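You operate a simulated robot arm through the tools that you are given. There is no shell and no other tool. Be economical: measure what you need, move in short steps, check, and stop when the job is done.

You are at the controls of a simulated two-armed robot. One attempt, no reset.

Task
Stop the fan, swap the grey filter cartridge for the white one and restart it.
Fine: grey one stands on the turntable; switch ends at fan. Set down upright: grey filter cartridge.

It is judged by the outcome, as a careful person would: the job done as asked, and still so three seconds after it is handed in. It fails if anything else is knocked over, pushed out of place, dropped, spilled or broken.

Robot
Two 7-joint arms with two-finger parallel grippers on one trunk, on a base that drives. Base frame: it is fixed to the floor where the robot stands at the start and does not move with it; the origin is under the middle of the robot, x ahead of it, y to its left, z up. Units: cm, rad, N and s.
The left shoulder is at the start at [5, 16.8, 120.7], the right one opposite. With the tool pointing down near the work surface each hand reaches from about 10 to 66 cm from the robot's upright axis, wherever it stands, measured 20 degrees to its own side. Places, roughly: black booth switch [50, 0, 90]; filter socket [60, -110, 90]; grey filter cartridge [75, -125, 100]; plate of the booth turntable [60, -60, 90]. Payload 1.57 kg a hand.
The TCP of each hand is the grasp point between the finger pads, 3 cm short of the fingertips. In the tool frame z runs along the fingers and y along their closing line. The gripper opens to 8 cm. The fingers are 1.7 cm wide and 1.2 cm thick; the gripper's body (4 by 8.2 cm) begins 8 cm behind the TCP.
Orientation is that of the tool frame in the base frame, as a unit quaternion [x, y, z, w]. With the fingers straight down and closing along the base's y, the tool's x points along the base's -x, its y along +y and its z along -z.

Tools
- The arms move only by the tool step_arm. It takes "left_series", "right_series" or both (then of equal length, played together; a hand with none holds still); each is text: rows parted by semicolons, each of 6 numbers parted by spaces: the shift along the tool's x, y, z in units of 100 mm (1.0 is 100 mm), then the turn, a rotation vector about the tool's x, y, z in units of 120 degrees (1.0 is 120 degrees). In form: dx dy dz rx ry rz; .... A call has 1 to 8 rows; each row is the pose to reach, as a shift and turn from the pose commanded when the call began, along the tool's axes at that moment. "left_hand" and "right_hand" are, for a hand that has rows, the finger opening in cm, from 0 to 8, set as the call begins (left out, the last holds). A call with a number of a shift or a turn outside -1 to 1 is refused whole. A row lasts 0.2 s, in which the tool goes at most 5 cm and 0.15 rad; a call with a longer step from one row to the next is refused whole, and so is a gripper value outside its range. Where a pose cannot be reached the arm comes as near as it can. A force on the tool above 40 N (or 10 N above the force at the start of the call, whichever is more), or a blocked arm, ends the call early, and 0.2 s more pass. Each finger travels about 4.5 cm/s and halts on what it meets, pressing with about 30 N; the grip force reading is that of the motor and also rises with nothing between the fingers. The clock runs only during rows and for 0.2 s after the last one: add rows that repeat a pose to give the fingers time. The reply holds the time, the measured pose of the TCP, the force on the tool along the base axes, the opening and the grip force, in the units named above and with some noise, with the torque about the TCP (base axes, N m) and any sound that the robot's microphone picked up.
- Cameras (640 x 400 px; columns grow to the right, rows downward): "scene" is now at [12.07, -4.07, 142.28]; the picture's right is [-0.45, -0.89, 0.00], its down [-0.48, 0.24, -0.84] and it looks along [0.75, -0.38, -0.54] (base axes); focal length 288 px, centre (320, 200). "left" rides on the left gripper at [7.2, 0.6, -12.2] in its tool frame; the picture's right is [-0.09, 1.00, 0.00], its down [-0.84, -0.08, -0.54] and it looks along [-0.54, -0.05, 0.84] (tool axes); focal length 238 px, centre (320, 200). "right" rides on the right gripper at [7.2, -0.7, -12.2] in its tool frame; the picture's right is [0.09, 1.00, 0.00], its down [-0.84, 0.08, -0.54] and it looks along [-0.54, 0.05, 0.84] (tool axes); focal length 238 px, centre (320, 200). There is no depth. A picture from a camera that has moved, and an enlarged one, comes with that camera's place and axes in the base frame and with its lens.
- get_image(camera): a new picture of that camera. The clock stands still meanwhile.
- lift_body(by): slides the trunk up (or, below 0, down) by that many cm; the arms and the scene camera ride with it, the base frame stays. It gives what a move gives, with no picture.
- base_move(legs): drives the robot by 1 to 6 legs, each [ahead, left, turn to the left] in cm, cm and rad, along the robot's own axes; the way and the turn of a leg run together, so that a leg with both is an arc; at most 150 cm and 3.142 rad a leg. The arms and the cameras ride along, it lands a little off, and it stops where it bumps. It gives what a move gives.
- pan_tilt(pan, tilt): turns the head with the scene camera to pan (to the left, within 1.396 rad either way) and tilt (down, from -0.506 to 1.204), counted from straight ahead of the robot. It gives what a move gives.
- zoom(camera, box): a new picture of the part [left, top, right, bottom] of that camera's present view, enlarged. The clock stands still meanwhile.
- close_job(): hands the job in; it is judged then, once.

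Go step by step. Nothing tells you exact positions but the pictures and the camera data: compare them with the known pose of the tool, close in by small moves and look again before you grip or let go. The budget is 120 turns and 88 pictures, counting those below and the enlarged ones. Unless the task says otherwise, let go and move clear before handing in, and close with one line.

The tools are called as name(argument=value, ...) on one line, values as JSON. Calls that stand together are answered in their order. step_arm: Moves the arms, as the interface text tells. Its arguments: {"type":"object","properties":{"left_series":{"type":"string"},"left_hand":{"type":"number"},"right_series":{"type":"string"},"right_hand":{"type":"number"}},"required":[]} The other tools are called the same way: lift_body (by) slides the trunk up or down; base_move (legs) drives the base; pan_tilt (pan, tilt) turns the head that bears the scene camera; get_image (camera) takes a picture; zoom (camera, box) takes an enlarged picture of a part of a camera's view; close_job () hands the job in.

At the start:

```text
time_s: 0.0
left_tool_pos: [34.66, 2.11, 125.58]
left_orientation: [0.0, 1.0, 0.0, -0.001]
left_force: [0.4, 0.1, -0.5]
left_moment: [0.0, 0.0, 0.03]
left_gripper_width: 7.99
left_grip_force: 0.1
right_tool_pos: [27.69, -30.44, 125.44]
right_orientation: [0.0, 1.0, 0.001, 0.001]
right_force: [-0.4, 0.3, -0.5]
right_moment: [-0.02, 0.01, 0.0]
right_gripper_width: 7.97
right_grip_force: 0.1
trunk travel left (down, up): [-37.5, 6.8]
robot x, y, heading: [-0.28, -0.05, -0.002]
head pan, tilt: [-0.466, 0.571]
```

scene: 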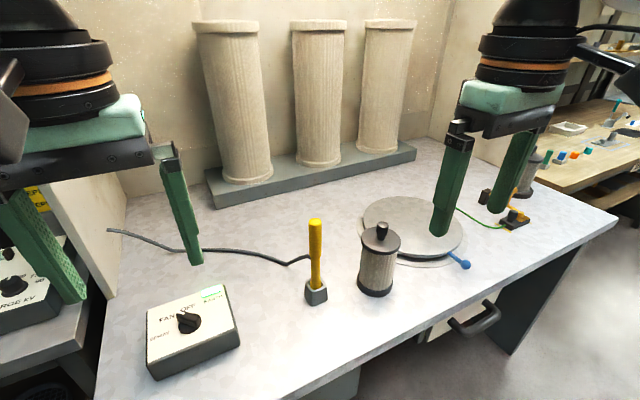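
right: 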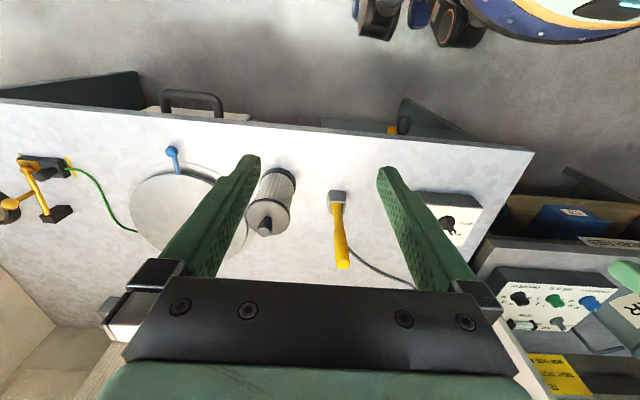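
left: 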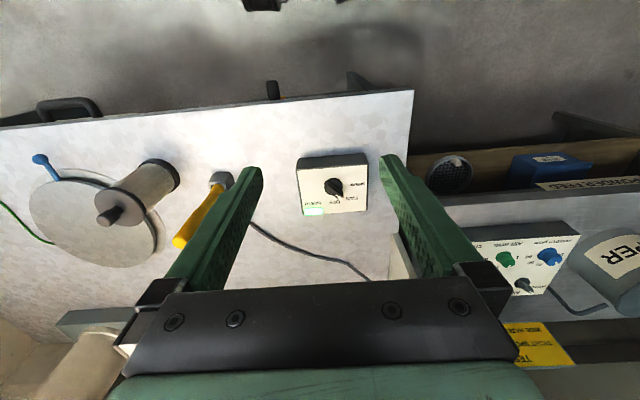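

I see a switch box at lower left, a hammer-like yellow-handled tool, a cartridge in front of the turntable, and something held in an orange device at the right end. First I look closer at each.

zoom(camera="scene", box=[130, 270, 260, 390])

pan_tilt(pan=-0.95, tilt=0.5)

get_image(camera="scene")

```text
3.33 times, centred on (195, 330) of scene
camera zoom: at [12.07, -4.07, 142.28], right [-0.45, -0.89, 0.0], down [-0.48, 0.24, -0.84], along [0.75, -0.38, -0.54], focal length 960 px, centre (737, -233)
```

zoom: 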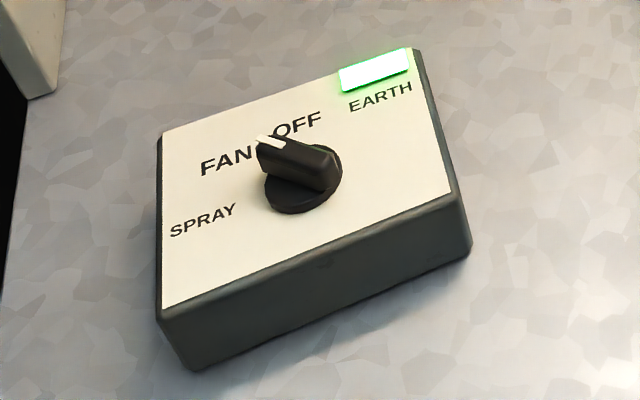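

```text
time_s: 0.9
left_tool_pos: [34.74, 2.07, 125.58]
left_orientation: [-0.001, 1.0, 0.0, 0.0]
left_force: [-0.9, 1.0, -0.7]
left_moment: [0.02, -0.02, -0.02]
left_gripper_width: 8.01
left_grip_force: 0.1
right_tool_pos: [27.75, -30.34, 125.64]
right_orientation: [-0.001, 1.0, 0.0, 0.001]
right_force: [-0.5, 0.4, 0.1]
right_moment: [-0.04, -0.02, -0.02]
right_gripper_width: 8.02
right_grip_force: 0.1
trunk travel left (down, up): [-37.5, 6.8]
robot x, y, heading: [-0.32, 0.09, -0.002]
head pan, tilt: [-0.949, 0.499]
```

```text
83 pictures are left
camera scene: at [9.4, -7.46, 142.93], right [-0.81, -0.58, 0.0], down [-0.28, 0.39, -0.88], along [0.51, -0.71, -0.48], focal length 288 px, centre (320, 200)
```

scene: 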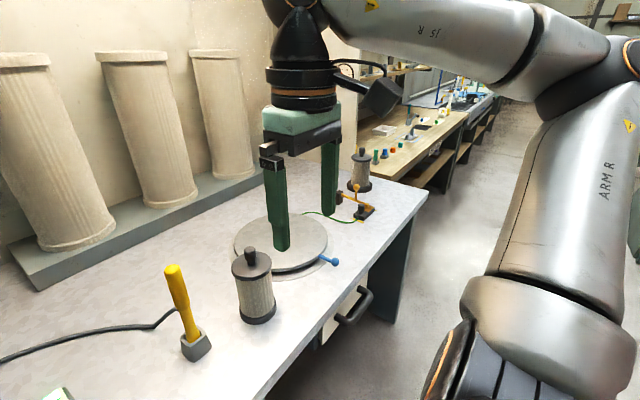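

The switch points between FAN and OFF (needs a closer look) and a second cartridge sits in an orange-latched socket at the far end. I zoom on both.

zoom(camera="scene", box=[300, 130, 420, 230])

zoom(camera="scene", box=[200, 200, 360, 340])

zoom(camera="left", box=[280, 140, 380, 230])

```text
4.00 times, centred on (360, 180) of scene
camera zoom: at [9.4, -7.46, 142.93], right [-0.81, -0.58, 0.0], down [-0.28, 0.39, -0.88], along [0.51, -0.71, -0.48], focal length 1152 px, centre (160, 280)
```

zoom: 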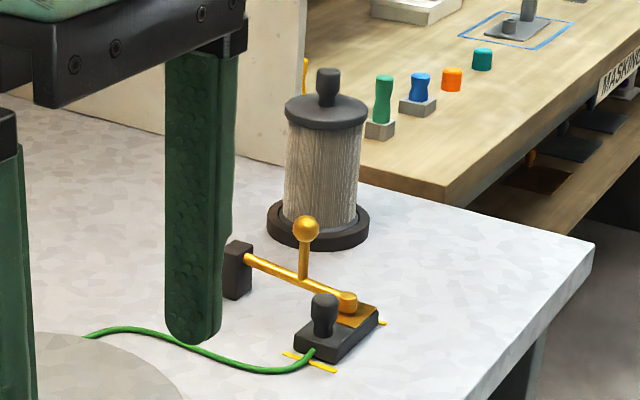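

```text
2.86 times, centred on (280, 270) of scene
camera zoom: at [9.4, -7.46, 142.93], right [-0.81, -0.58, 0.0], down [-0.28, 0.39, -0.88], along [0.51, -0.71, -0.48], focal length 823 px, centre (434, 0)
```

zoom: 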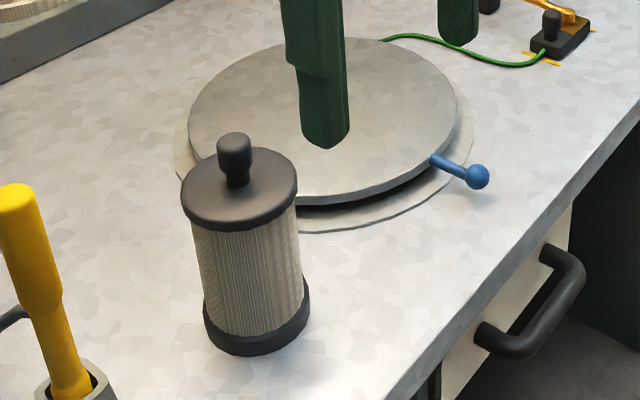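

```text
4.44 times, centred on (330, 185) of left
camera zoom: at [27.47, 2.75, 137.75], right [0.09, 1.0, 0.0], down [0.84, -0.08, 0.54], along [0.54, -0.05, -0.84], focal length 1059 px, centre (276, 267)
```

zoom: 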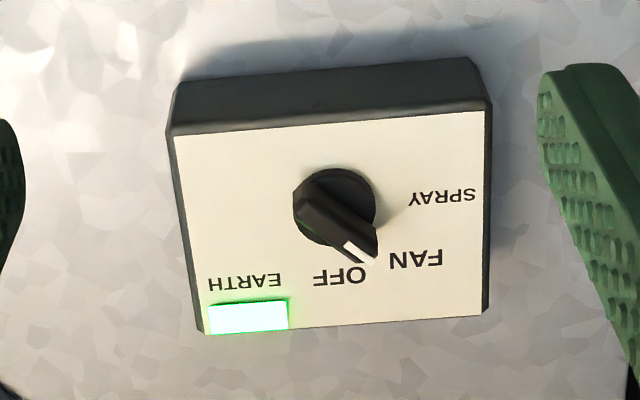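

The pointer is at FAN; the grey cartridge is in the socket (≈[64,-115]), the white one at ≈[52,-39]. The knob is about [53.7, 3.2, 93]; I move the left hand above it.

step_arm(left_series="-0.33 0.03 0.33 0 0 0; -0.66 0.06 0.66 0 0 0; -0.97 0.1 0.97 0 0 0")

step_arm(left_series="-0.3 0 0.1 0 0 0; -0.6 0 0.2 0 0 0; -0.9 0 0.35 0 0 0; -0.9 0 0.35 0 0 0")

get_image(camera="left")

```text
time_s: 1.7
left_tool_pos: [44.62, 3.25, 115.79]
left_orientation: [0.0, 1.0, 0.0, -0.002]
left_force: [0.2, 0.3, 0.2]
left_moment: [-0.03, -0.01, -0.04]
left_gripper_width: 8.0
left_grip_force: 0.0
right_tool_pos: [27.8, -30.34, 125.49]
right_orientation: [0.0, 1.0, 0.0, 0.0]
right_force: [0.5, 0.0, 1.1]
right_moment: [0.0, 0.02, -0.01]
right_gripper_width: 7.98
right_grip_force: 0.1
trunk travel left (down, up): [-37.5, 6.8]
robot x, y, heading: [-0.07, 0.11, -0.002]
head pan, tilt: [-0.949, 0.499]
```

```text
time_s: 2.7
left_tool_pos: [53.38, 2.99, 112.18]
left_orientation: [0.0, 1.0, 0.0, 0.0]
left_force: [-0.9, -0.8, 0.0]
left_moment: [0.0, -0.02, 0.02]
left_gripper_width: 7.99
left_grip_force: 0.0
right_tool_pos: [27.61, -30.45, 125.54]
right_orientation: [0.0, 1.0, 0.001, 0.001]
right_force: [0.1, 0.6, -0.5]
right_moment: [0.04, -0.02, 0.0]
right_gripper_width: 8.01
right_grip_force: 0.1
trunk travel left (down, up): [-37.5, 6.8]
robot x, y, heading: [-0.23, -0.15, -0.002]
head pan, tilt: [-0.949, 0.499]
```

```text
79 pictures are left
camera left: at [46.23, 3.74, 124.47], right [0.09, 1.0, 0.0], down [0.84, -0.08, 0.54], along [0.54, -0.05, -0.84], focal length 238 px, centre (320, 200)
```

left: 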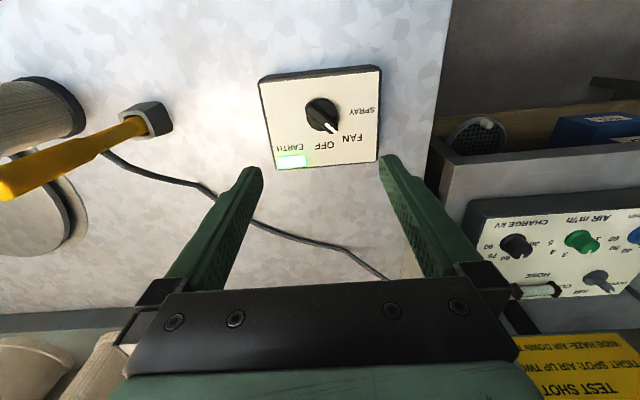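

zoom(camera="left", box=[250, 60, 394, 172])

```text
3.57 times, centred on (322, 116) of left
camera zoom: at [46.23, 3.74, 124.47], right [0.09, 1.0, 0.0], down [0.84, -0.08, 0.54], along [0.54, -0.05, -0.84], focal length 851 px, centre (313, 500)
```

zoom: 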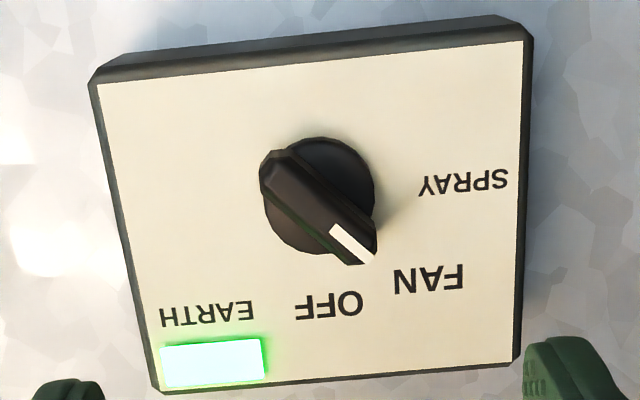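

The knob pivot is at about [53.7,3.2], with the pointer 45° to the left (FAN) and OFF straight ahead. I turn the left tool by 45° to align with the knob's bar and partly close.

step_arm(left_series="0 0 0.1 0 0 -0.0625; -0.02 0.01 0.2 0 0 -0.125; -0.03 0.02 0.3 0 0 -0.1875; -0.03 0.02 0.4 0 0 -0.25; -0.03 0.02 0.5 0 0 -0.3125; -0.03 0.02 0.6 0 0 -0.375; -0.03 0.02 0.9 0 0 -0.375; -0.03 0.02 0.9 0 0 -0.375", left_hand=4)

pan_tilt(pan=-0.1, tilt=0.75)

get_image(camera="scene")

get_image(camera="left")

```text
time_s: 4.5
left_tool_pos: [53.61, 3.17, 103.35]
left_orientation: [-0.383, 0.924, 0.0, 0.001]
left_force: [0.0, -0.4, -0.7]
left_moment: [-0.07, 0.01, 0.01]
left_gripper_width: 4.01
left_grip_force: 0.0
right_tool_pos: [27.83, -30.39, 125.48]
right_orientation: [-0.001, 1.0, 0.001, 0.0]
right_force: [0.8, -0.3, 0.4]
right_moment: [0.0, 0.0, 0.0]
right_gripper_width: 8.0
right_grip_force: 0.1
trunk travel left (down, up): [-37.5, 6.8]
robot x, y, heading: [-0.04, 0.08, 0.003]
head pan, tilt: [-0.949, 0.499]
```

```text
time_s: 5.7
left_tool_pos: [53.72, 3.29, 103.27]
left_orientation: [-0.383, 0.924, 0.0, 0.0]
left_force: [-0.3, 0.7, -0.8]
left_moment: [0.0, 0.01, 0.01]
left_gripper_width: 4.0
left_grip_force: 0.0
right_tool_pos: [27.75, -30.27, 125.49]
right_orientation: [0.0, 1.0, 0.001, -0.001]
right_force: [-0.1, 1.4, 1.0]
right_moment: [0.01, 0.02, 0.01]
right_gripper_width: 7.99
right_grip_force: 0.1
trunk travel left (down, up): [-37.5, 6.8]
robot x, y, heading: [-0.03, -0.21, 0.003]
head pan, tilt: [-0.099, 0.75]
```

```text
77 pictures are left
camera scene: at [12.35, -0.89, 140.73], right [-0.1, -0.99, 0.0], down [-0.68, 0.07, -0.73], along [0.73, -0.07, -0.68], focal length 288 px, centre (320, 200)
```

scene: 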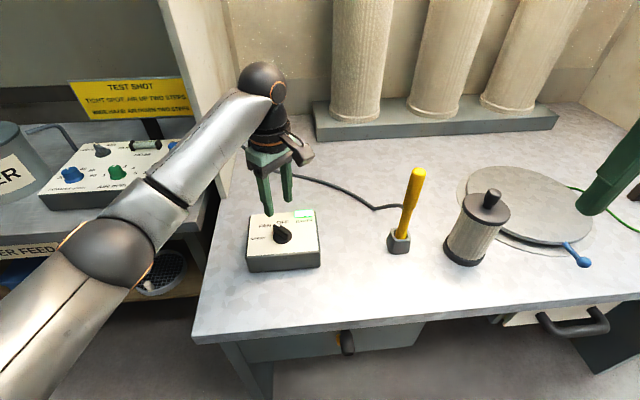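

```text
76 pictures are left
camera left: at [48.13, -1.44, 115.52], right [-0.64, 0.77, 0.0], down [0.65, 0.54, 0.54], along [0.42, 0.35, -0.84], focal length 238 px, centre (320, 200)
```

left: 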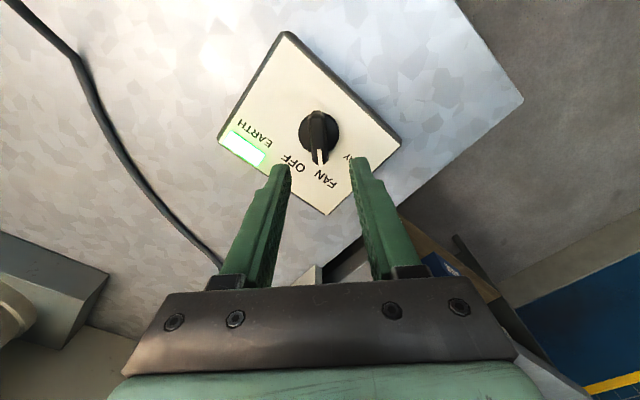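

zoom(camera="scene", box=[235, 150, 335, 280])

```text
3.08 times, centred on (285, 215) of scene
camera zoom: at [12.35, -0.89, 140.73], right [-0.1, -0.99, 0.0], down [-0.68, 0.07, -0.73], along [0.73, -0.07, -0.68], focal length 886 px, centre (428, 154)
```

zoom: 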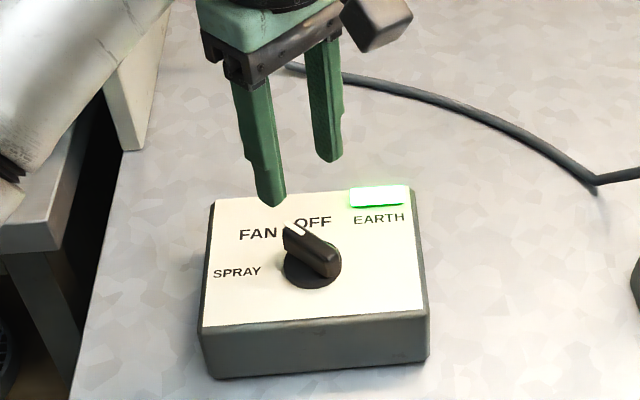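

Panel top is about z≈91.4, knob top ≈94. I go down to TCP z≈95.4 with the fingers astride the knob.

step_arm(left_series="0 0 0.3 0 0 0; 0 0 0.6 0 0 0; 0 0 0.78 0 0 0; 0 0 0.78 0 0 0")

zoom(camera="scene", box=[235, 150, 335, 280])

get_image(camera="left")

```text
time_s: 6.7
left_tool_pos: [53.73, 3.21, 95.68]
left_orientation: [-0.383, 0.924, 0.0, 0.0]
left_force: [-0.3, 0.5, -0.1]
left_moment: [0.0, -0.02, 0.03]
left_gripper_width: 3.99
left_grip_force: 0.1
right_tool_pos: [27.7, -30.27, 125.42]
right_orientation: [0.0, 1.0, 0.0, 0.0]
right_force: [0.0, 0.3, 0.5]
right_moment: [0.02, -0.01, 0.0]
right_gripper_width: 8.02
right_grip_force: 0.1
trunk travel left (down, up): [-37.5, 6.8]
robot x, y, heading: [-0.14, -0.29, 0.002]
head pan, tilt: [-0.099, 0.75]
```

```text
3.08 times, centred on (285, 215) of scene
camera zoom: at [12.34, -0.88, 140.73], right [-0.1, -1.0, 0.0], down [-0.68, 0.07, -0.73], along [0.73, -0.07, -0.68], focal length 886 px, centre (428, 154)
```

zoom: 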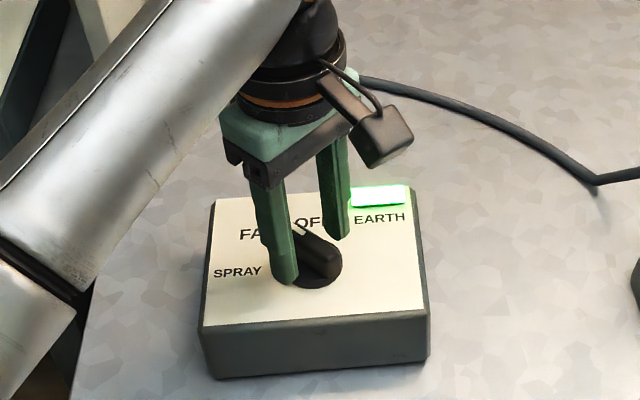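

```text
73 pictures are left
camera left: at [48.08, -1.38, 107.85], right [-0.64, 0.77, 0.0], down [0.65, 0.54, 0.54], along [0.42, 0.35, -0.84], focal length 238 px, centre (320, 200)
```

left: 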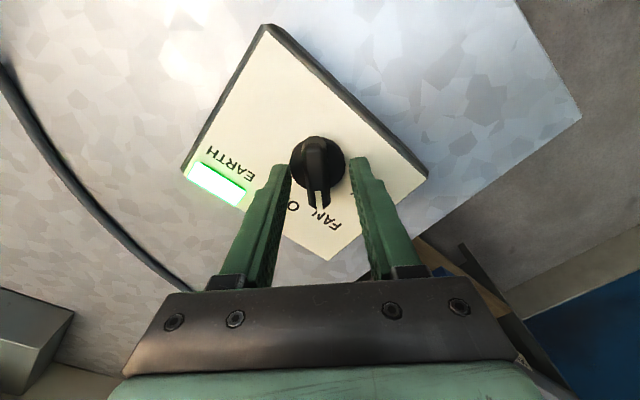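

step_arm(left_series="0 0 0.03 0 0 0; 0 0 0.03 0 0 0; 0 0 0.03 0 0 0; 0 0 0.03 0 0 0", left_hand=0.8)

```text
time_s: 7.7
left_tool_pos: [53.86, 2.98, 95.36]
left_orientation: [-0.382, 0.924, -0.002, 0.001]
left_force: [11.9, -9.1, 0.9]
left_moment: [-0.24, 0.07, -0.02]
left_gripper_width: 1.58
left_grip_force: 30.9
right_tool_pos: [27.79, -30.5, 125.43]
right_orientation: [-0.001, 1.0, 0.001, 0.0]
right_force: [-0.2, -0.3, 1.0]
right_moment: [-0.02, -0.02, 0.04]
right_gripper_width: 7.96
right_grip_force: 0.0
trunk travel left (down, up): [-37.5, 6.8]
robot x, y, heading: [-0.27, -0.15, 0.005]
head pan, tilt: [-0.099, 0.75]
```

Knob gripped (1.6 cm). I turn it 45° clockwise to OFF.

step_arm(left_series="0 -0.03 0 0 0 0.0625; 0 -0.03 0 0 0 0.125; 0 -0.03 0 0 0 0.1875; 0 -0.03 0 0 0 0.25; 0 -0.03 0 0 0 0.3125; 0 -0.03 0 0 0 0.375; 0 -0.03 0 0 0 0.38")

zoom(camera="scene", box=[235, 150, 335, 280])

```text
time_s: 9.3
left_tool_pos: [53.69, 3.27, 95.51]
left_orientation: [0.004, 1.0, 0.001, 0.001]
left_force: [-6.5, 8.8, 17.1]
left_moment: [-0.15, 0.53, 0.45]
left_gripper_width: 1.58
left_grip_force: 31.3
right_tool_pos: [27.52, -30.2, 125.69]
right_orientation: [0.0, 1.0, 0.0, 0.001]
right_force: [0.5, -0.1, -0.7]
right_moment: [0.03, -0.03, 0.01]
right_gripper_width: 8.0
right_grip_force: 0.0
trunk travel left (down, up): [-37.5, 6.8]
robot x, y, heading: [0.01, -0.18, -0.004]
head pan, tilt: [-0.099, 0.75]
```

```text
3.08 times, centred on (285, 215) of scene
camera zoom: at [12.12, -0.77, 140.76], right [-0.1, -1.0, 0.0], down [-0.68, 0.07, -0.73], along [0.73, -0.07, -0.68], focal length 886 px, centre (428, 154)
```

zoom: 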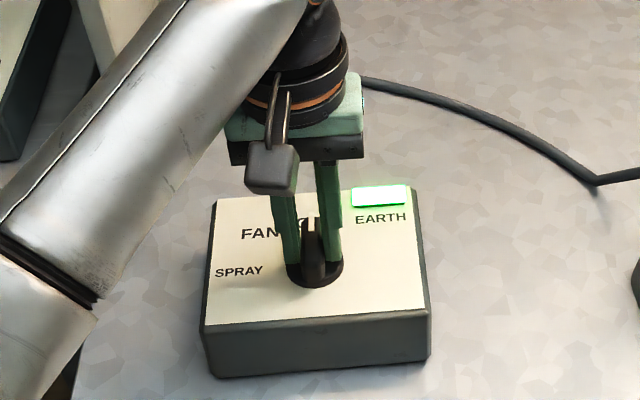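

The knob points to OFF. I let go and rise.

step_arm(left_series="0 0 0 0 0 0; 0 0 0 0 0 0; 0 0 0 0 0 0; 0 0 0 0 0 0; 0 0 -0.4 0 0 0; 0 0 -0.8 0 0 0; 0 0 -1 0 0 0", left_hand=4)

zoom(camera="scene", box=[235, 150, 335, 280])

```text
time_s: 10.9
left_tool_pos: [53.71, 3.01, 105.28]
left_orientation: [0.005, 1.0, 0.0, -0.001]
left_force: [-0.2, 0.0, -0.4]
left_moment: [-0.01, -0.01, 0.0]
left_gripper_width: 3.99
left_grip_force: 0.0
right_tool_pos: [27.74, -30.33, 125.5]
right_orientation: [0.001, 1.0, 0.0, 0.0]
right_force: [0.9, -0.8, 0.2]
right_moment: [-0.02, 0.0, 0.02]
right_gripper_width: 7.99
right_grip_force: 0.0
trunk travel left (down, up): [-37.5, 6.8]
robot x, y, heading: [-0.23, 0.33, -0.001]
head pan, tilt: [-0.099, 0.75]
```

```text
3.08 times, centred on (285, 215) of scene
camera zoom: at [12.33, -0.89, 140.73], right [-0.1, -1.0, 0.0], down [-0.68, 0.07, -0.73], along [0.73, -0.07, -0.68], focal length 886 px, centre (428, 154)
```

zoom: 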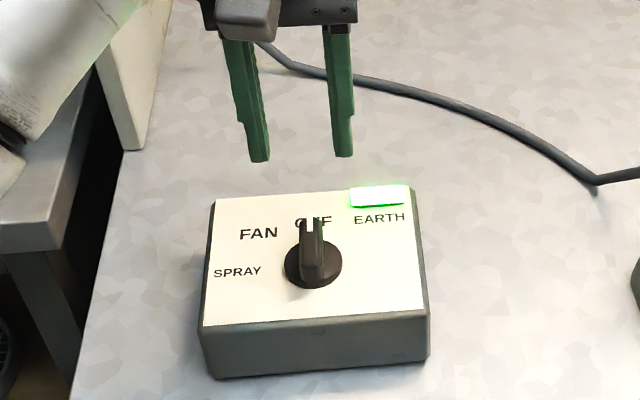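

The fan is off. I retract the left hand and drive to the right for a look at the socket.

step_arm(left_series="0.35 0 -0.3 0 0 0; 0.7 0 -0.6 0 0 0; 1 0 -0.9 0 0 0", left_hand=8)

step_arm(left_series="0.35 0 -0.2 0 0 0; 0.7 0 -0.4 0 0 0; 1 0 -0.7 0 0 0")

base_move(legs=[[0, -92, 0]])

pan_tilt(pan=-0.3, tilt=0.65)

get_image(camera="scene")

get_image(camera="right")

```text
time_s: 11.7
left_tool_pos: [43.98, 3.59, 114.41]
left_orientation: [0.004, 1.0, 0.0, -0.002]
left_force: [-0.4, -0.5, -0.1]
left_moment: [-0.02, 0.0, 0.01]
left_gripper_width: 8.01
left_grip_force: 0.1
right_tool_pos: [27.59, -30.16, 125.52]
right_orientation: [-0.001, 1.0, 0.0, -0.001]
right_force: [-0.5, -0.2, -0.4]
right_moment: [-0.01, -0.02, 0.02]
right_gripper_width: 8.03
right_grip_force: 0.0
trunk travel left (down, up): [-37.5, 6.8]
robot x, y, heading: [0.15, 0.39, 0.005]
head pan, tilt: [-0.099, 0.75]
```

```text
time_s: 12.5
left_tool_pos: [33.96, 3.55, 121.22]
left_orientation: [0.004, 1.0, 0.0, 0.0]
left_force: [-0.1, 0.4, 0.5]
left_moment: [-0.02, -0.01, -0.01]
left_gripper_width: 8.0
left_grip_force: 0.0
right_tool_pos: [27.5, -30.45, 125.51]
right_orientation: [0.0, 1.0, 0.0, 0.001]
right_force: [0.0, -0.1, 0.3]
right_moment: [0.0, -0.04, 0.0]
right_gripper_width: 7.99
right_grip_force: 0.1
trunk travel left (down, up): [-37.5, 6.8]
robot x, y, heading: [-0.12, -0.27, -0.007]
head pan, tilt: [-0.099, 0.75]
```

```text
time_s: 17.3
left_tool_pos: [32.87, -89.61, 121.18]
left_orientation: [0.018, 1.0, 0.0, -0.001]
left_force: [0.1, 0.3, -0.7]
left_moment: [0.01, 0.01, -0.01]
left_gripper_width: 8.0
left_grip_force: 0.1
right_tool_pos: [25.52, -123.14, 125.52]
right_orientation: [0.014, 1.0, 0.0, 0.0]
right_force: [0.8, -0.3, 0.1]
right_moment: [0.01, 0.01, 0.02]
right_gripper_width: 8.01
right_grip_force: 0.1
trunk travel left (down, up): [-37.5, 6.8]
robot x, y, heading: [-1.31, -92.19, -0.028]
head pan, tilt: [-0.099, 0.75]
```

```text
time_s: 18.1
left_tool_pos: [32.75, -89.59, 121.16]
left_orientation: [0.018, 1.0, 0.001, 0.0]
left_force: [0.6, 0.1, -0.1]
left_moment: [0.02, -0.02, -0.01]
left_gripper_width: 8.02
left_grip_force: 0.1
right_tool_pos: [25.57, -123.23, 125.47]
right_orientation: [0.015, 1.0, -0.001, 0.0]
right_force: [-0.7, -0.2, 0.7]
right_moment: [0.05, 0.02, -0.01]
right_gripper_width: 7.99
right_grip_force: 0.1
trunk travel left (down, up): [-37.5, 6.8]
robot x, y, heading: [-1.67, -91.85, -0.029]
head pan, tilt: [-0.3, 0.649]
```

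```text
70 pictures are left
camera scene: at [11.06, -95.04, 141.59], right [-0.32, -0.95, 0.0], down [-0.57, 0.19, -0.8], along [0.75, -0.26, -0.6], focal length 288 px, centre (320, 200)
```

scene: 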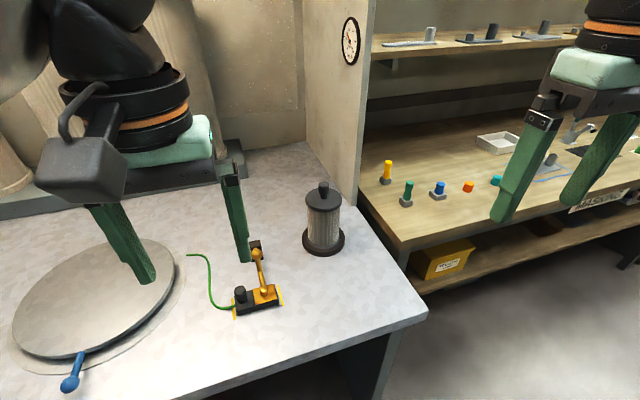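

```text
69 pictures are left
camera right: at [18.33, -123.54, 137.73], right [-0.06, 1.0, 0.0], down [0.84, 0.05, 0.54], along [0.54, 0.04, -0.84], focal length 238 px, centre (320, 200)
```

right: 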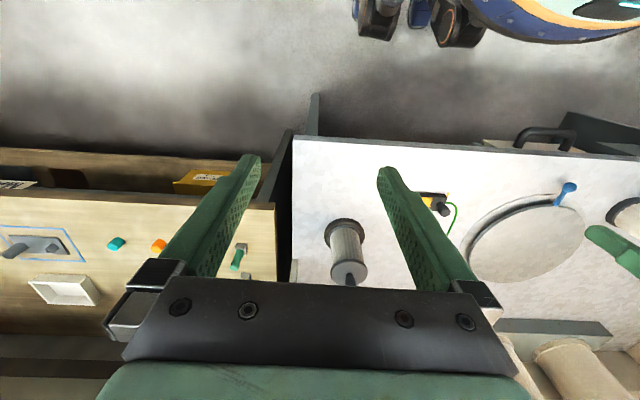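

zoom(camera="scene", box=[220, 170, 360, 330])

```text
2.50 times, centred on (290, 250) of scene
camera zoom: at [11.06, -95.04, 141.59], right [-0.32, -0.95, 0.0], down [-0.57, 0.19, -0.8], along [0.75, -0.26, -0.6], focal length 720 px, centre (395, 75)
```

zoom: 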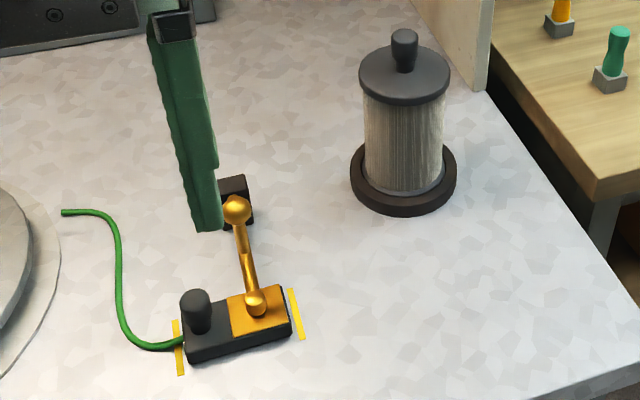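

The grey cartridge stands in a ring socket at about [62,-113.4], its grip knob between z≈101 and 105; the brass earth clamp stays untouched. I drive a bit closer and bring the right hand above the knob.

base_move(legs=[[6, -6, 0.028]])

```text
time_s: 19.1
left_tool_pos: [38.64, -94.61, 121.24]
left_orientation: [0.004, 1.0, 0.001, -0.001]
left_force: [0.8, -0.2, 0.2]
left_moment: [0.01, 0.04, -0.01]
left_gripper_width: 8.0
left_grip_force: 0.1
right_tool_pos: [32.46, -128.35, 125.53]
right_orientation: [-0.001, 1.0, 0.0, 0.0]
right_force: [0.0, 0.2, -1.1]
right_moment: [0.03, -0.01, 0.01]
right_gripper_width: 7.99
right_grip_force: 0.2
trunk travel left (down, up): [-37.5, 6.8]
robot x, y, heading: [4.33, -98.07, 0.001]
head pan, tilt: [-0.3, 0.649]
```

step_arm(right_series="-0.33 0.17 0 0 0 0; -0.66 0.34 0 0 0 0; -1 0.5 0 0 0 0")

step_arm(right_series="-0.33 0.17 0 0 0 0; -0.66 0.34 0 0 0 0; -0.9 0.5 0.2 0 0 0")

get_image(camera="right")

get_image(camera="scene")

```text
time_s: 19.9
left_tool_pos: [38.65, -94.44, 121.2]
left_orientation: [0.005, 1.0, 0.0, -0.001]
left_force: [0.5, -0.4, 0.3]
left_moment: [0.0, -0.01, 0.03]
left_gripper_width: 8.0
left_grip_force: 0.1
right_tool_pos: [42.33, -123.22, 125.49]
right_orientation: [0.0, 1.0, -0.001, -0.001]
right_force: [0.6, -0.3, -0.5]
right_moment: [0.01, 0.01, -0.03]
right_gripper_width: 8.0
right_grip_force: 0.1
trunk travel left (down, up): [-37.5, 6.8]
robot x, y, heading: [4.45, -98.19, -0.001]
head pan, tilt: [-0.3, 0.649]
```

```text
time_s: 20.7
left_tool_pos: [38.73, -94.47, 121.2]
left_orientation: [0.005, 1.0, -0.001, -0.001]
left_force: [-0.3, 0.3, -0.1]
left_moment: [0.0, 0.04, -0.01]
left_gripper_width: 7.98
left_grip_force: 0.0
right_tool_pos: [51.54, -118.39, 123.43]
right_orientation: [0.001, 1.0, 0.0, 0.001]
right_force: [0.1, 0.1, 0.9]
right_moment: [0.02, 0.04, 0.02]
right_gripper_width: 8.0
right_grip_force: 0.1
trunk travel left (down, up): [-37.5, 6.8]
robot x, y, heading: [4.72, -98.05, 0.002]
head pan, tilt: [-0.3, 0.649]
```

```text
67 pictures are left
camera right: at [44.32, -118.91, 135.61], right [-0.09, 1.0, 0.0], down [0.84, 0.08, 0.54], along [0.54, 0.05, -0.84], focal length 238 px, centre (320, 200)
```

right: 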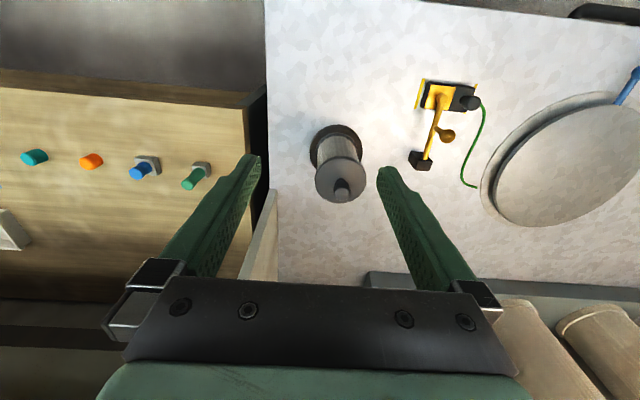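

```text
66 pictures are left
camera scene: at [17.16, -100.67, 141.57], right [-0.29, -0.96, 0.0], down [-0.58, 0.18, -0.8], along [0.76, -0.23, -0.61], focal length 288 px, centre (320, 200)
```

scene: 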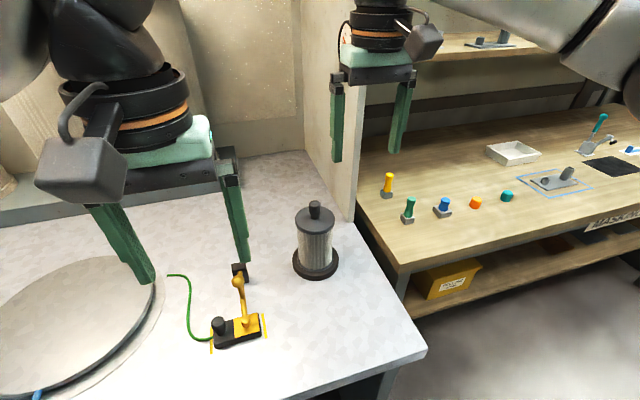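

Estimates agree: the grey cartridge axis is at about [62,-113.6]. I move above it and look again.

step_arm(right_series="-0.33 0.16 0.2 0 0 0; -0.66 0.32 0.4 0 0 0; -1 0.48 0.6 0 0 0; -1 0.48 0.9 0 0 0; -1 0.48 0.9 0 0 0", right_hand=6)

get_image(camera="right")

zoom(camera="scene", box=[250, 130, 390, 290])

```text
time_s: 21.9
left_tool_pos: [38.51, -94.56, 121.28]
left_orientation: [0.004, 1.0, 0.0, -0.001]
left_force: [-0.4, 0.0, 0.2]
left_moment: [-0.02, 0.01, 0.0]
left_gripper_width: 8.01
left_grip_force: 0.0
right_tool_pos: [55.22, -117.82, 113.63]
right_orientation: [-0.001, 1.0, 0.001, 0.001]
right_force: [-0.4, 0.0, 1.0]
right_moment: [0.02, -0.05, -0.03]
right_gripper_width: 6.0
right_grip_force: 0.1
right hand out of reach, approached as far as the arm can: row 1, 2, 3, 4, 5
trunk travel left (down, up): [-37.5, 6.8]
robot x, y, heading: [4.98, -98.32, 0.002]
head pan, tilt: [-0.3, 0.649]
```

```text
65 pictures are left
camera right: at [47.96, -118.38, 125.8], right [-0.09, 1.0, 0.0], down [0.84, 0.08, 0.54], along [0.54, 0.05, -0.84], focal length 238 px, centre (320, 200)
```

right: 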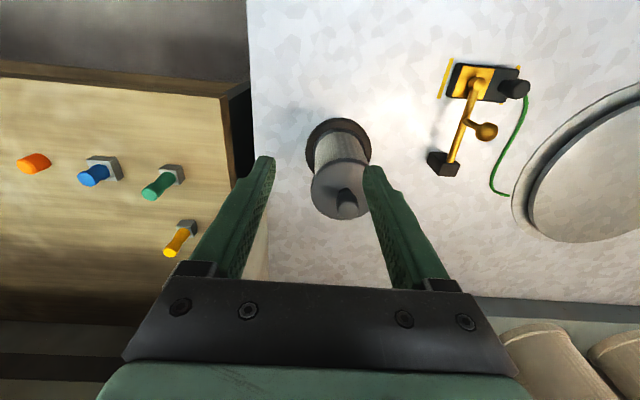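

```text
2.50 times, centred on (320, 210) of scene
camera zoom: at [16.97, -100.7, 141.6], right [-0.29, -0.96, 0.0], down [-0.58, 0.18, -0.8], along [0.76, -0.23, -0.6], focal length 720 px, centre (320, 175)
```

zoom: 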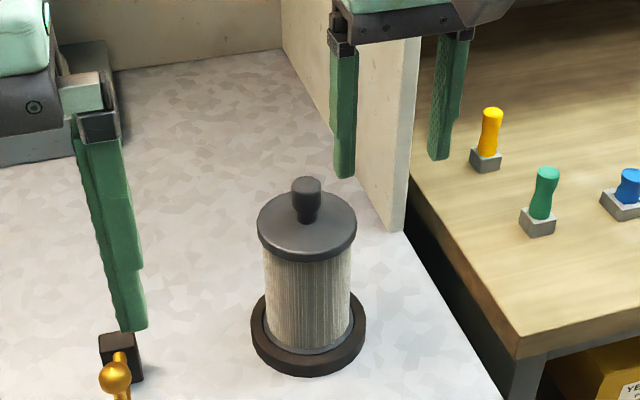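

The arm is at its reach limit here. I raise the trunk a little and drive closer to the table.

lift_body(by=6)

base_move(legs=[[9, 0, 0]])

```text
time_s: 22.9
left_tool_pos: [38.55, -94.51, 127.28]
left_orientation: [0.005, 1.0, -0.001, 0.0]
left_force: [0.3, 0.3, -0.2]
left_moment: [-0.04, 0.0, -0.04]
left_gripper_width: 8.0
left_grip_force: 0.1
right_tool_pos: [55.18, -117.82, 119.64]
right_orientation: [-0.002, 1.0, -0.001, 0.002]
right_force: [-0.3, -0.2, 0.1]
right_moment: [-0.02, -0.03, 0.02]
right_gripper_width: 6.02
right_grip_force: 0.0
trunk travel left (down, up): [-43.5, 0.8]
robot x, y, heading: [4.29, -97.88, 0.003]
head pan, tilt: [-0.3, 0.649]
```

```text
time_s: 24.0
left_tool_pos: [47.5, -94.56, 127.15]
left_orientation: [0.005, 1.0, 0.0, 0.001]
left_force: [-0.1, -0.3, -0.3]
left_moment: [0.0, 0.05, -0.01]
left_gripper_width: 8.0
left_grip_force: 0.0
right_tool_pos: [64.15, -117.93, 119.68]
right_orientation: [0.001, 1.0, 0.0, 0.0]
right_force: [0.2, 1.5, 0.2]
right_moment: [-0.03, 0.03, 0.0]
right_gripper_width: 5.97
right_grip_force: 0.0
trunk travel left (down, up): [-43.5, 0.8]
robot x, y, heading: [13.43, -98.22, -0.002]
head pan, tilt: [-0.3, 0.649]
```

step_arm(right_series="0.1 0.22 0 0 0 0; 0.21 0.43 0.2 0 0 0; 0.21 0.43 0.4 0 0 0; 0.21 0.43 0.4 0 0 0")

get_image(camera="right")

get_image(camera="scene")

```text
time_s: 25.0
left_tool_pos: [47.4, -94.6, 127.13]
left_orientation: [0.005, 1.0, 0.0, 0.0]
left_force: [-0.5, 0.2, -0.9]
left_moment: [-0.02, -0.02, 0.02]
left_gripper_width: 8.01
left_grip_force: 0.1
right_tool_pos: [61.3, -114.46, 115.71]
right_orientation: [0.0, 1.0, 0.001, 0.002]
right_force: [-0.1, 0.3, 0.2]
right_moment: [-0.02, 0.01, 0.0]
right_gripper_width: 6.0
right_grip_force: 0.0
right hand out of reach, approached as far as the arm can: row 1, 2, 3, 4
trunk travel left (down, up): [-43.5, 0.8]
robot x, y, heading: [13.61, -97.91, 0.0]
head pan, tilt: [-0.3, 0.649]
```

```text
63 pictures are left
camera right: at [54.05, -115.04, 127.83], right [-0.09, 1.0, 0.0], down [0.84, 0.08, 0.54], along [0.54, 0.05, -0.84], focal length 238 px, centre (320, 200)
```

right: 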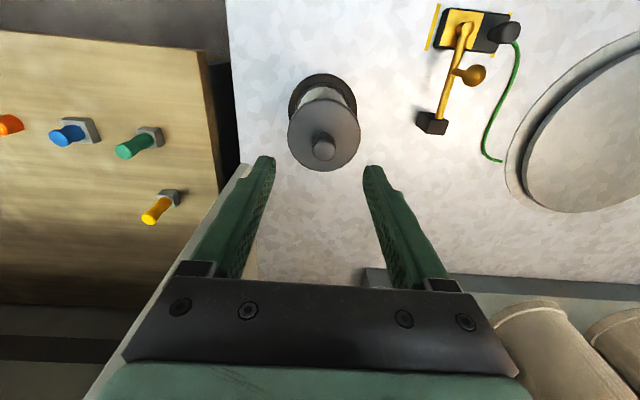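

```text
62 pictures are left
camera scene: at [25.9, -100.69, 147.59], right [-0.3, -0.96, 0.0], down [-0.58, 0.18, -0.8], along [0.76, -0.24, -0.6], focal length 288 px, centre (320, 200)
```

scene: 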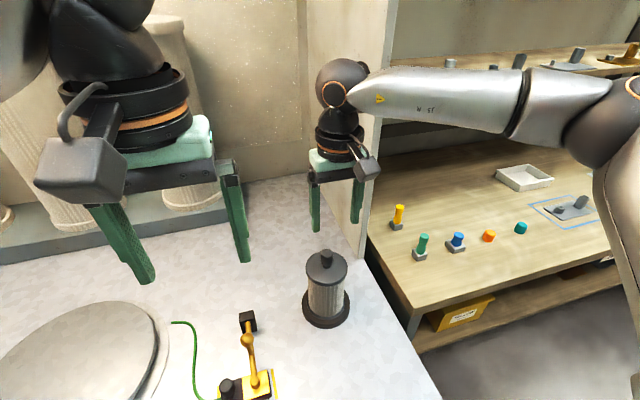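

The commanded pose seems to be still beyond reach; I pull the command back toward the point above the knob.

step_arm(right_series="0.3 -0.2 0 0 0 0; 0.65 -0.44 0 0 0 0; 0.65 -0.44 0 0 0 0")

```text
time_s: 25.8
left_tool_pos: [47.53, -94.49, 127.16]
left_orientation: [0.005, 1.0, 0.0, 0.0]
left_force: [-0.5, 0.4, 0.6]
left_moment: [-0.02, 0.01, 0.0]
left_gripper_width: 7.97
left_grip_force: 0.0
right_tool_pos: [54.8, -118.85, 115.42]
right_orientation: [0.0, 1.0, 0.0, 0.0]
right_force: [-0.2, -0.6, -0.6]
right_moment: [0.0, 0.01, -0.01]
right_gripper_width: 5.99
right_grip_force: 0.1
trunk travel left (down, up): [-43.5, 0.8]
robot x, y, heading: [13.62, -97.9, 0.001]
head pan, tilt: [-0.3, 0.649]
```

pan_tilt(pan=-0.2, tilt=1.2)

get_image(camera="scene")

```text
time_s: 26.8
left_tool_pos: [47.52, -94.59, 127.22]
left_orientation: [0.005, 1.0, 0.0, 0.001]
left_force: [0.1, 0.0, 0.7]
left_moment: [0.0, 0.0, -0.02]
left_gripper_width: 8.0
left_grip_force: 0.0
right_tool_pos: [54.89, -118.78, 115.45]
right_orientation: [0.0, 1.0, 0.0, 0.001]
right_force: [0.0, -1.0, 0.0]
right_moment: [0.02, 0.0, 0.02]
right_gripper_width: 6.0
right_grip_force: 0.0
trunk travel left (down, up): [-43.5, 0.8]
robot x, y, heading: [13.73, -98.14, 0.001]
head pan, tilt: [-0.201, 1.201]
```

```text
61 pictures are left
camera scene: at [23.1, -99.25, 143.56], right [-0.2, -0.98, 0.0], down [-0.91, 0.19, -0.36], along [0.36, -0.07, -0.93], focal length 288 px, centre (320, 200)
```

scene: 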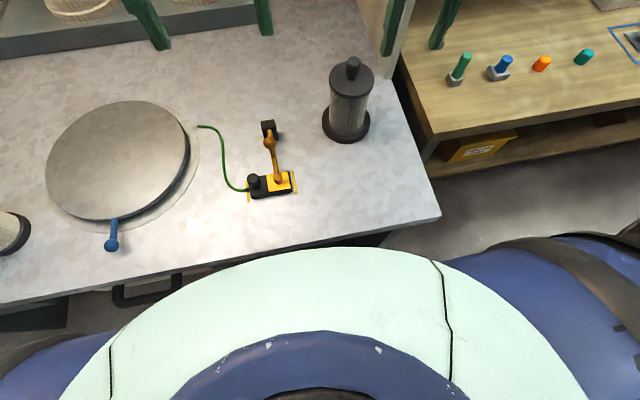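

The torso is close to the table edge, so I don't drive nearer; the arm should reach farther when low. I align y first, go to z≈110, then forward over the knob.

step_arm(right_series="0 0.26 0.2 0 0 0; 0 0.52 0.5 0 0 0; -0.36 0.52 0.5 0 0 0; -0.71 0.52 0.5 0 0 0; -0.71 0.52 0.5 0 0 0")

get_image(camera="right")

zoom(camera="scene", box=[280, 0, 420, 160])

```text
time_s: 28.0
left_tool_pos: [47.52, -94.67, 127.17]
left_orientation: [0.005, 1.0, 0.0, 0.0]
left_force: [-0.4, -0.6, 1.1]
left_moment: [0.0, 0.0, 0.0]
left_gripper_width: 7.98
left_grip_force: 0.0
right_tool_pos: [61.1, -114.75, 110.86]
right_orientation: [0.0, 1.0, 0.001, 0.0]
right_force: [-0.4, 0.3, 0.1]
right_moment: [-0.03, 0.02, -0.01]
right_gripper_width: 6.01
right_grip_force: 0.0
right hand out of reach, approached as far as the arm can: row 4, 5
trunk travel left (down, up): [-43.5, 0.8]
robot x, y, heading: [13.51, -97.97, 0.002]
head pan, tilt: [-0.201, 1.201]
```

```text
60 pictures are left
camera right: at [53.84, -115.31, 123.07], right [-0.09, 1.0, 0.0], down [0.84, 0.08, 0.54], along [0.54, 0.05, -0.84], focal length 238 px, centre (320, 200)
```

right: 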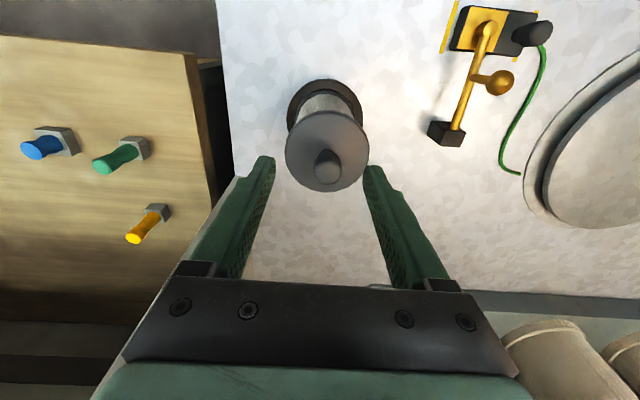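

```text
2.50 times, centred on (350, 80) of scene
camera zoom: at [23.11, -99.24, 143.56], right [-0.2, -0.98, 0.0], down [-0.91, 0.19, -0.36], along [0.35, -0.07, -0.93], focal length 720 px, centre (245, 500)
```

zoom: 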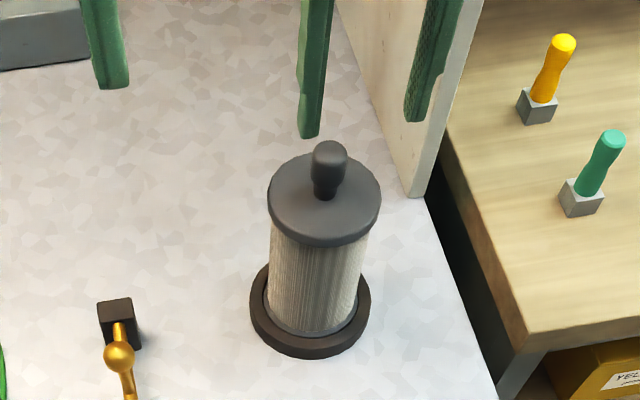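

The target is [62.2,-113.8]; I'm 1 cm short. Shifting the base slightly left and ahead puts it in comfortable reach.

base_move(legs=[[2, 4, 0]])

step_arm(right_series="0.05 -0.15 0 0 0 0; 0.09 -0.3 0 0 0 0; 0.09 -0.3 0 0 0 0")

get_image(camera="right")

```text
time_s: 28.9
left_tool_pos: [49.48, -90.5, 127.2]
left_orientation: [0.005, 1.0, -0.001, -0.001]
left_force: [-0.3, 1.2, 0.6]
left_moment: [-0.01, -0.01, -0.01]
left_gripper_width: 8.0
left_grip_force: 0.1
right_tool_pos: [63.1, -110.74, 110.86]
right_orientation: [0.0, 1.0, 0.0, 0.001]
right_force: [0.8, 0.0, -0.4]
right_moment: [-0.03, -0.01, -0.01]
right_gripper_width: 6.03
right_grip_force: 0.0
trunk travel left (down, up): [-43.5, 0.8]
robot x, y, heading: [15.7, -94.23, 0.003]
head pan, tilt: [-0.201, 1.201]
```

```text
time_s: 29.7
left_tool_pos: [49.5, -90.55, 127.31]
left_orientation: [0.006, 1.0, 0.0, 0.0]
left_force: [-0.4, 0.5, 0.0]
left_moment: [-0.04, 0.04, -0.02]
left_gripper_width: 8.02
left_grip_force: 0.0
right_tool_pos: [62.14, -113.63, 110.93]
right_orientation: [0.0, 1.0, 0.0, 0.001]
right_force: [-0.3, 0.3, -1.0]
right_moment: [0.02, 0.0, 0.01]
right_gripper_width: 6.0
right_grip_force: 0.0
trunk travel left (down, up): [-43.5, 0.8]
robot x, y, heading: [15.32, -93.84, -0.005]
head pan, tilt: [-0.201, 1.201]
```

```text
58 pictures are left
camera right: at [54.92, -114.34, 123.05], right [-0.09, 1.0, 0.0], down [0.84, 0.08, 0.54], along [0.54, 0.05, -0.84], focal length 238 px, centre (320, 200)
```

right: 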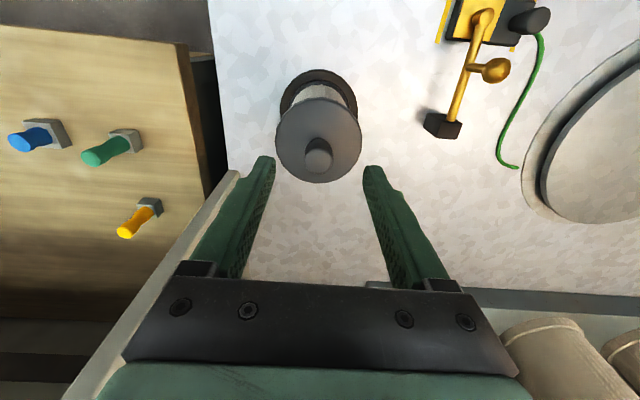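

Aligned over the knob. I descend to TCP z≈104.8.

step_arm(right_series="0 0 0.3 0 0 0; 0 0 0.5 0 0 0; 0 0 0.61 0 0 0; 0 0 0.61 0 0 0")

zoom(camera="scene", box=[280, 0, 420, 160])

get_image(camera="right")

```text
time_s: 30.7
left_tool_pos: [49.53, -90.6, 127.23]
left_orientation: [0.005, 1.0, 0.0, 0.0]
left_force: [0.3, 0.5, 0.4]
left_moment: [-0.01, -0.01, 0.0]
left_gripper_width: 8.0
left_grip_force: 0.1
right_tool_pos: [62.26, -113.79, 104.59]
right_orientation: [0.0, 1.0, 0.001, 0.001]
right_force: [0.2, 0.1, 0.2]
right_moment: [0.01, -0.02, 0.03]
right_gripper_width: 6.0
right_grip_force: 0.1
trunk travel left (down, up): [-43.5, 0.8]
robot x, y, heading: [15.7, -94.28, -0.004]
head pan, tilt: [-0.201, 1.201]
```

```text
2.50 times, centred on (350, 80) of scene
camera zoom: at [25.07, -95.24, 143.56], right [-0.2, -0.98, 0.0], down [-0.91, 0.19, -0.36], along [0.36, -0.07, -0.93], focal length 720 px, centre (245, 500)
```

zoom: 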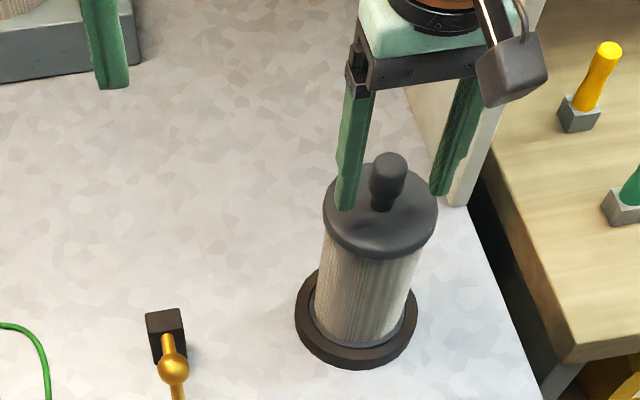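

```text
56 pictures are left
camera right: at [54.91, -114.31, 116.92], right [-0.09, 1.0, 0.0], down [0.84, 0.08, 0.54], along [0.54, 0.05, -0.84], focal length 238 px, centre (320, 200)
```

right: 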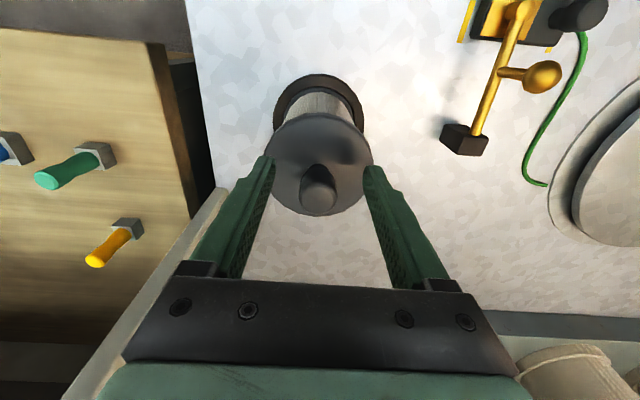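

Fingers flank the knob. I close the grip.

step_arm(right_series="0.03 0 0 0 0 0; 0.03 0 0 0 0 0; 0.03 0 0 0 0 0; 0.03 0 0 0 0 0; 0.03 0 0 0 0 0", right_hand=1)

```text
time_s: 31.9
left_tool_pos: [49.56, -90.54, 127.27]
left_orientation: [0.005, 1.0, 0.0, 0.0]
left_force: [0.7, 0.0, 0.5]
left_moment: [0.0, -0.01, -0.04]
left_gripper_width: 8.01
left_grip_force: 0.1
right_tool_pos: [61.9, -113.75, 104.77]
right_orientation: [0.0, 1.0, 0.001, 0.002]
right_force: [-1.6, -0.2, -0.5]
right_moment: [-0.02, 0.05, -0.02]
right_gripper_width: 1.21
right_grip_force: 1.0
trunk travel left (down, up): [-43.5, 0.8]
robot x, y, heading: [15.73, -93.89, 0.001]
head pan, tilt: [-0.201, 1.201]
```

zoom(camera="scene", box=[320, 0, 420, 110])

get_image(camera="right")

```text
3.64 times, centred on (370, 55) of scene
camera zoom: at [25.06, -95.25, 143.56], right [-0.2, -0.98, 0.0], down [-0.91, 0.19, -0.36], along [0.36, -0.07, -0.93], focal length 1048 px, centre (138, 727)
```

zoom: 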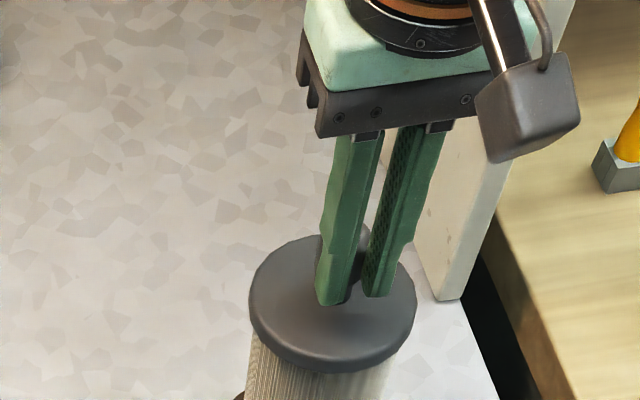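

```text
54 pictures are left
camera right: at [54.59, -114.27, 116.93], right [-0.09, 1.0, 0.0], down [0.84, 0.08, 0.54], along [0.54, 0.05, -0.84], focal length 238 px, centre (320, 200)
```

right: 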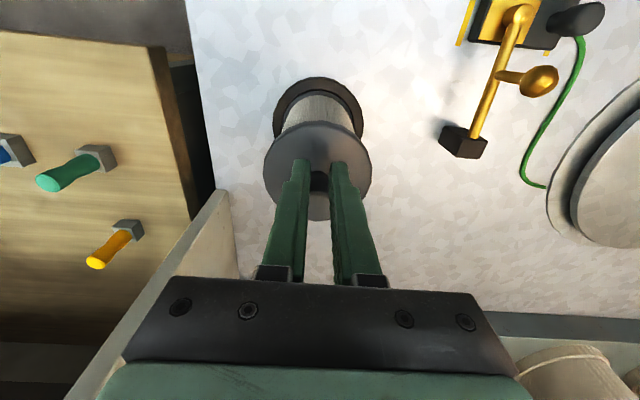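

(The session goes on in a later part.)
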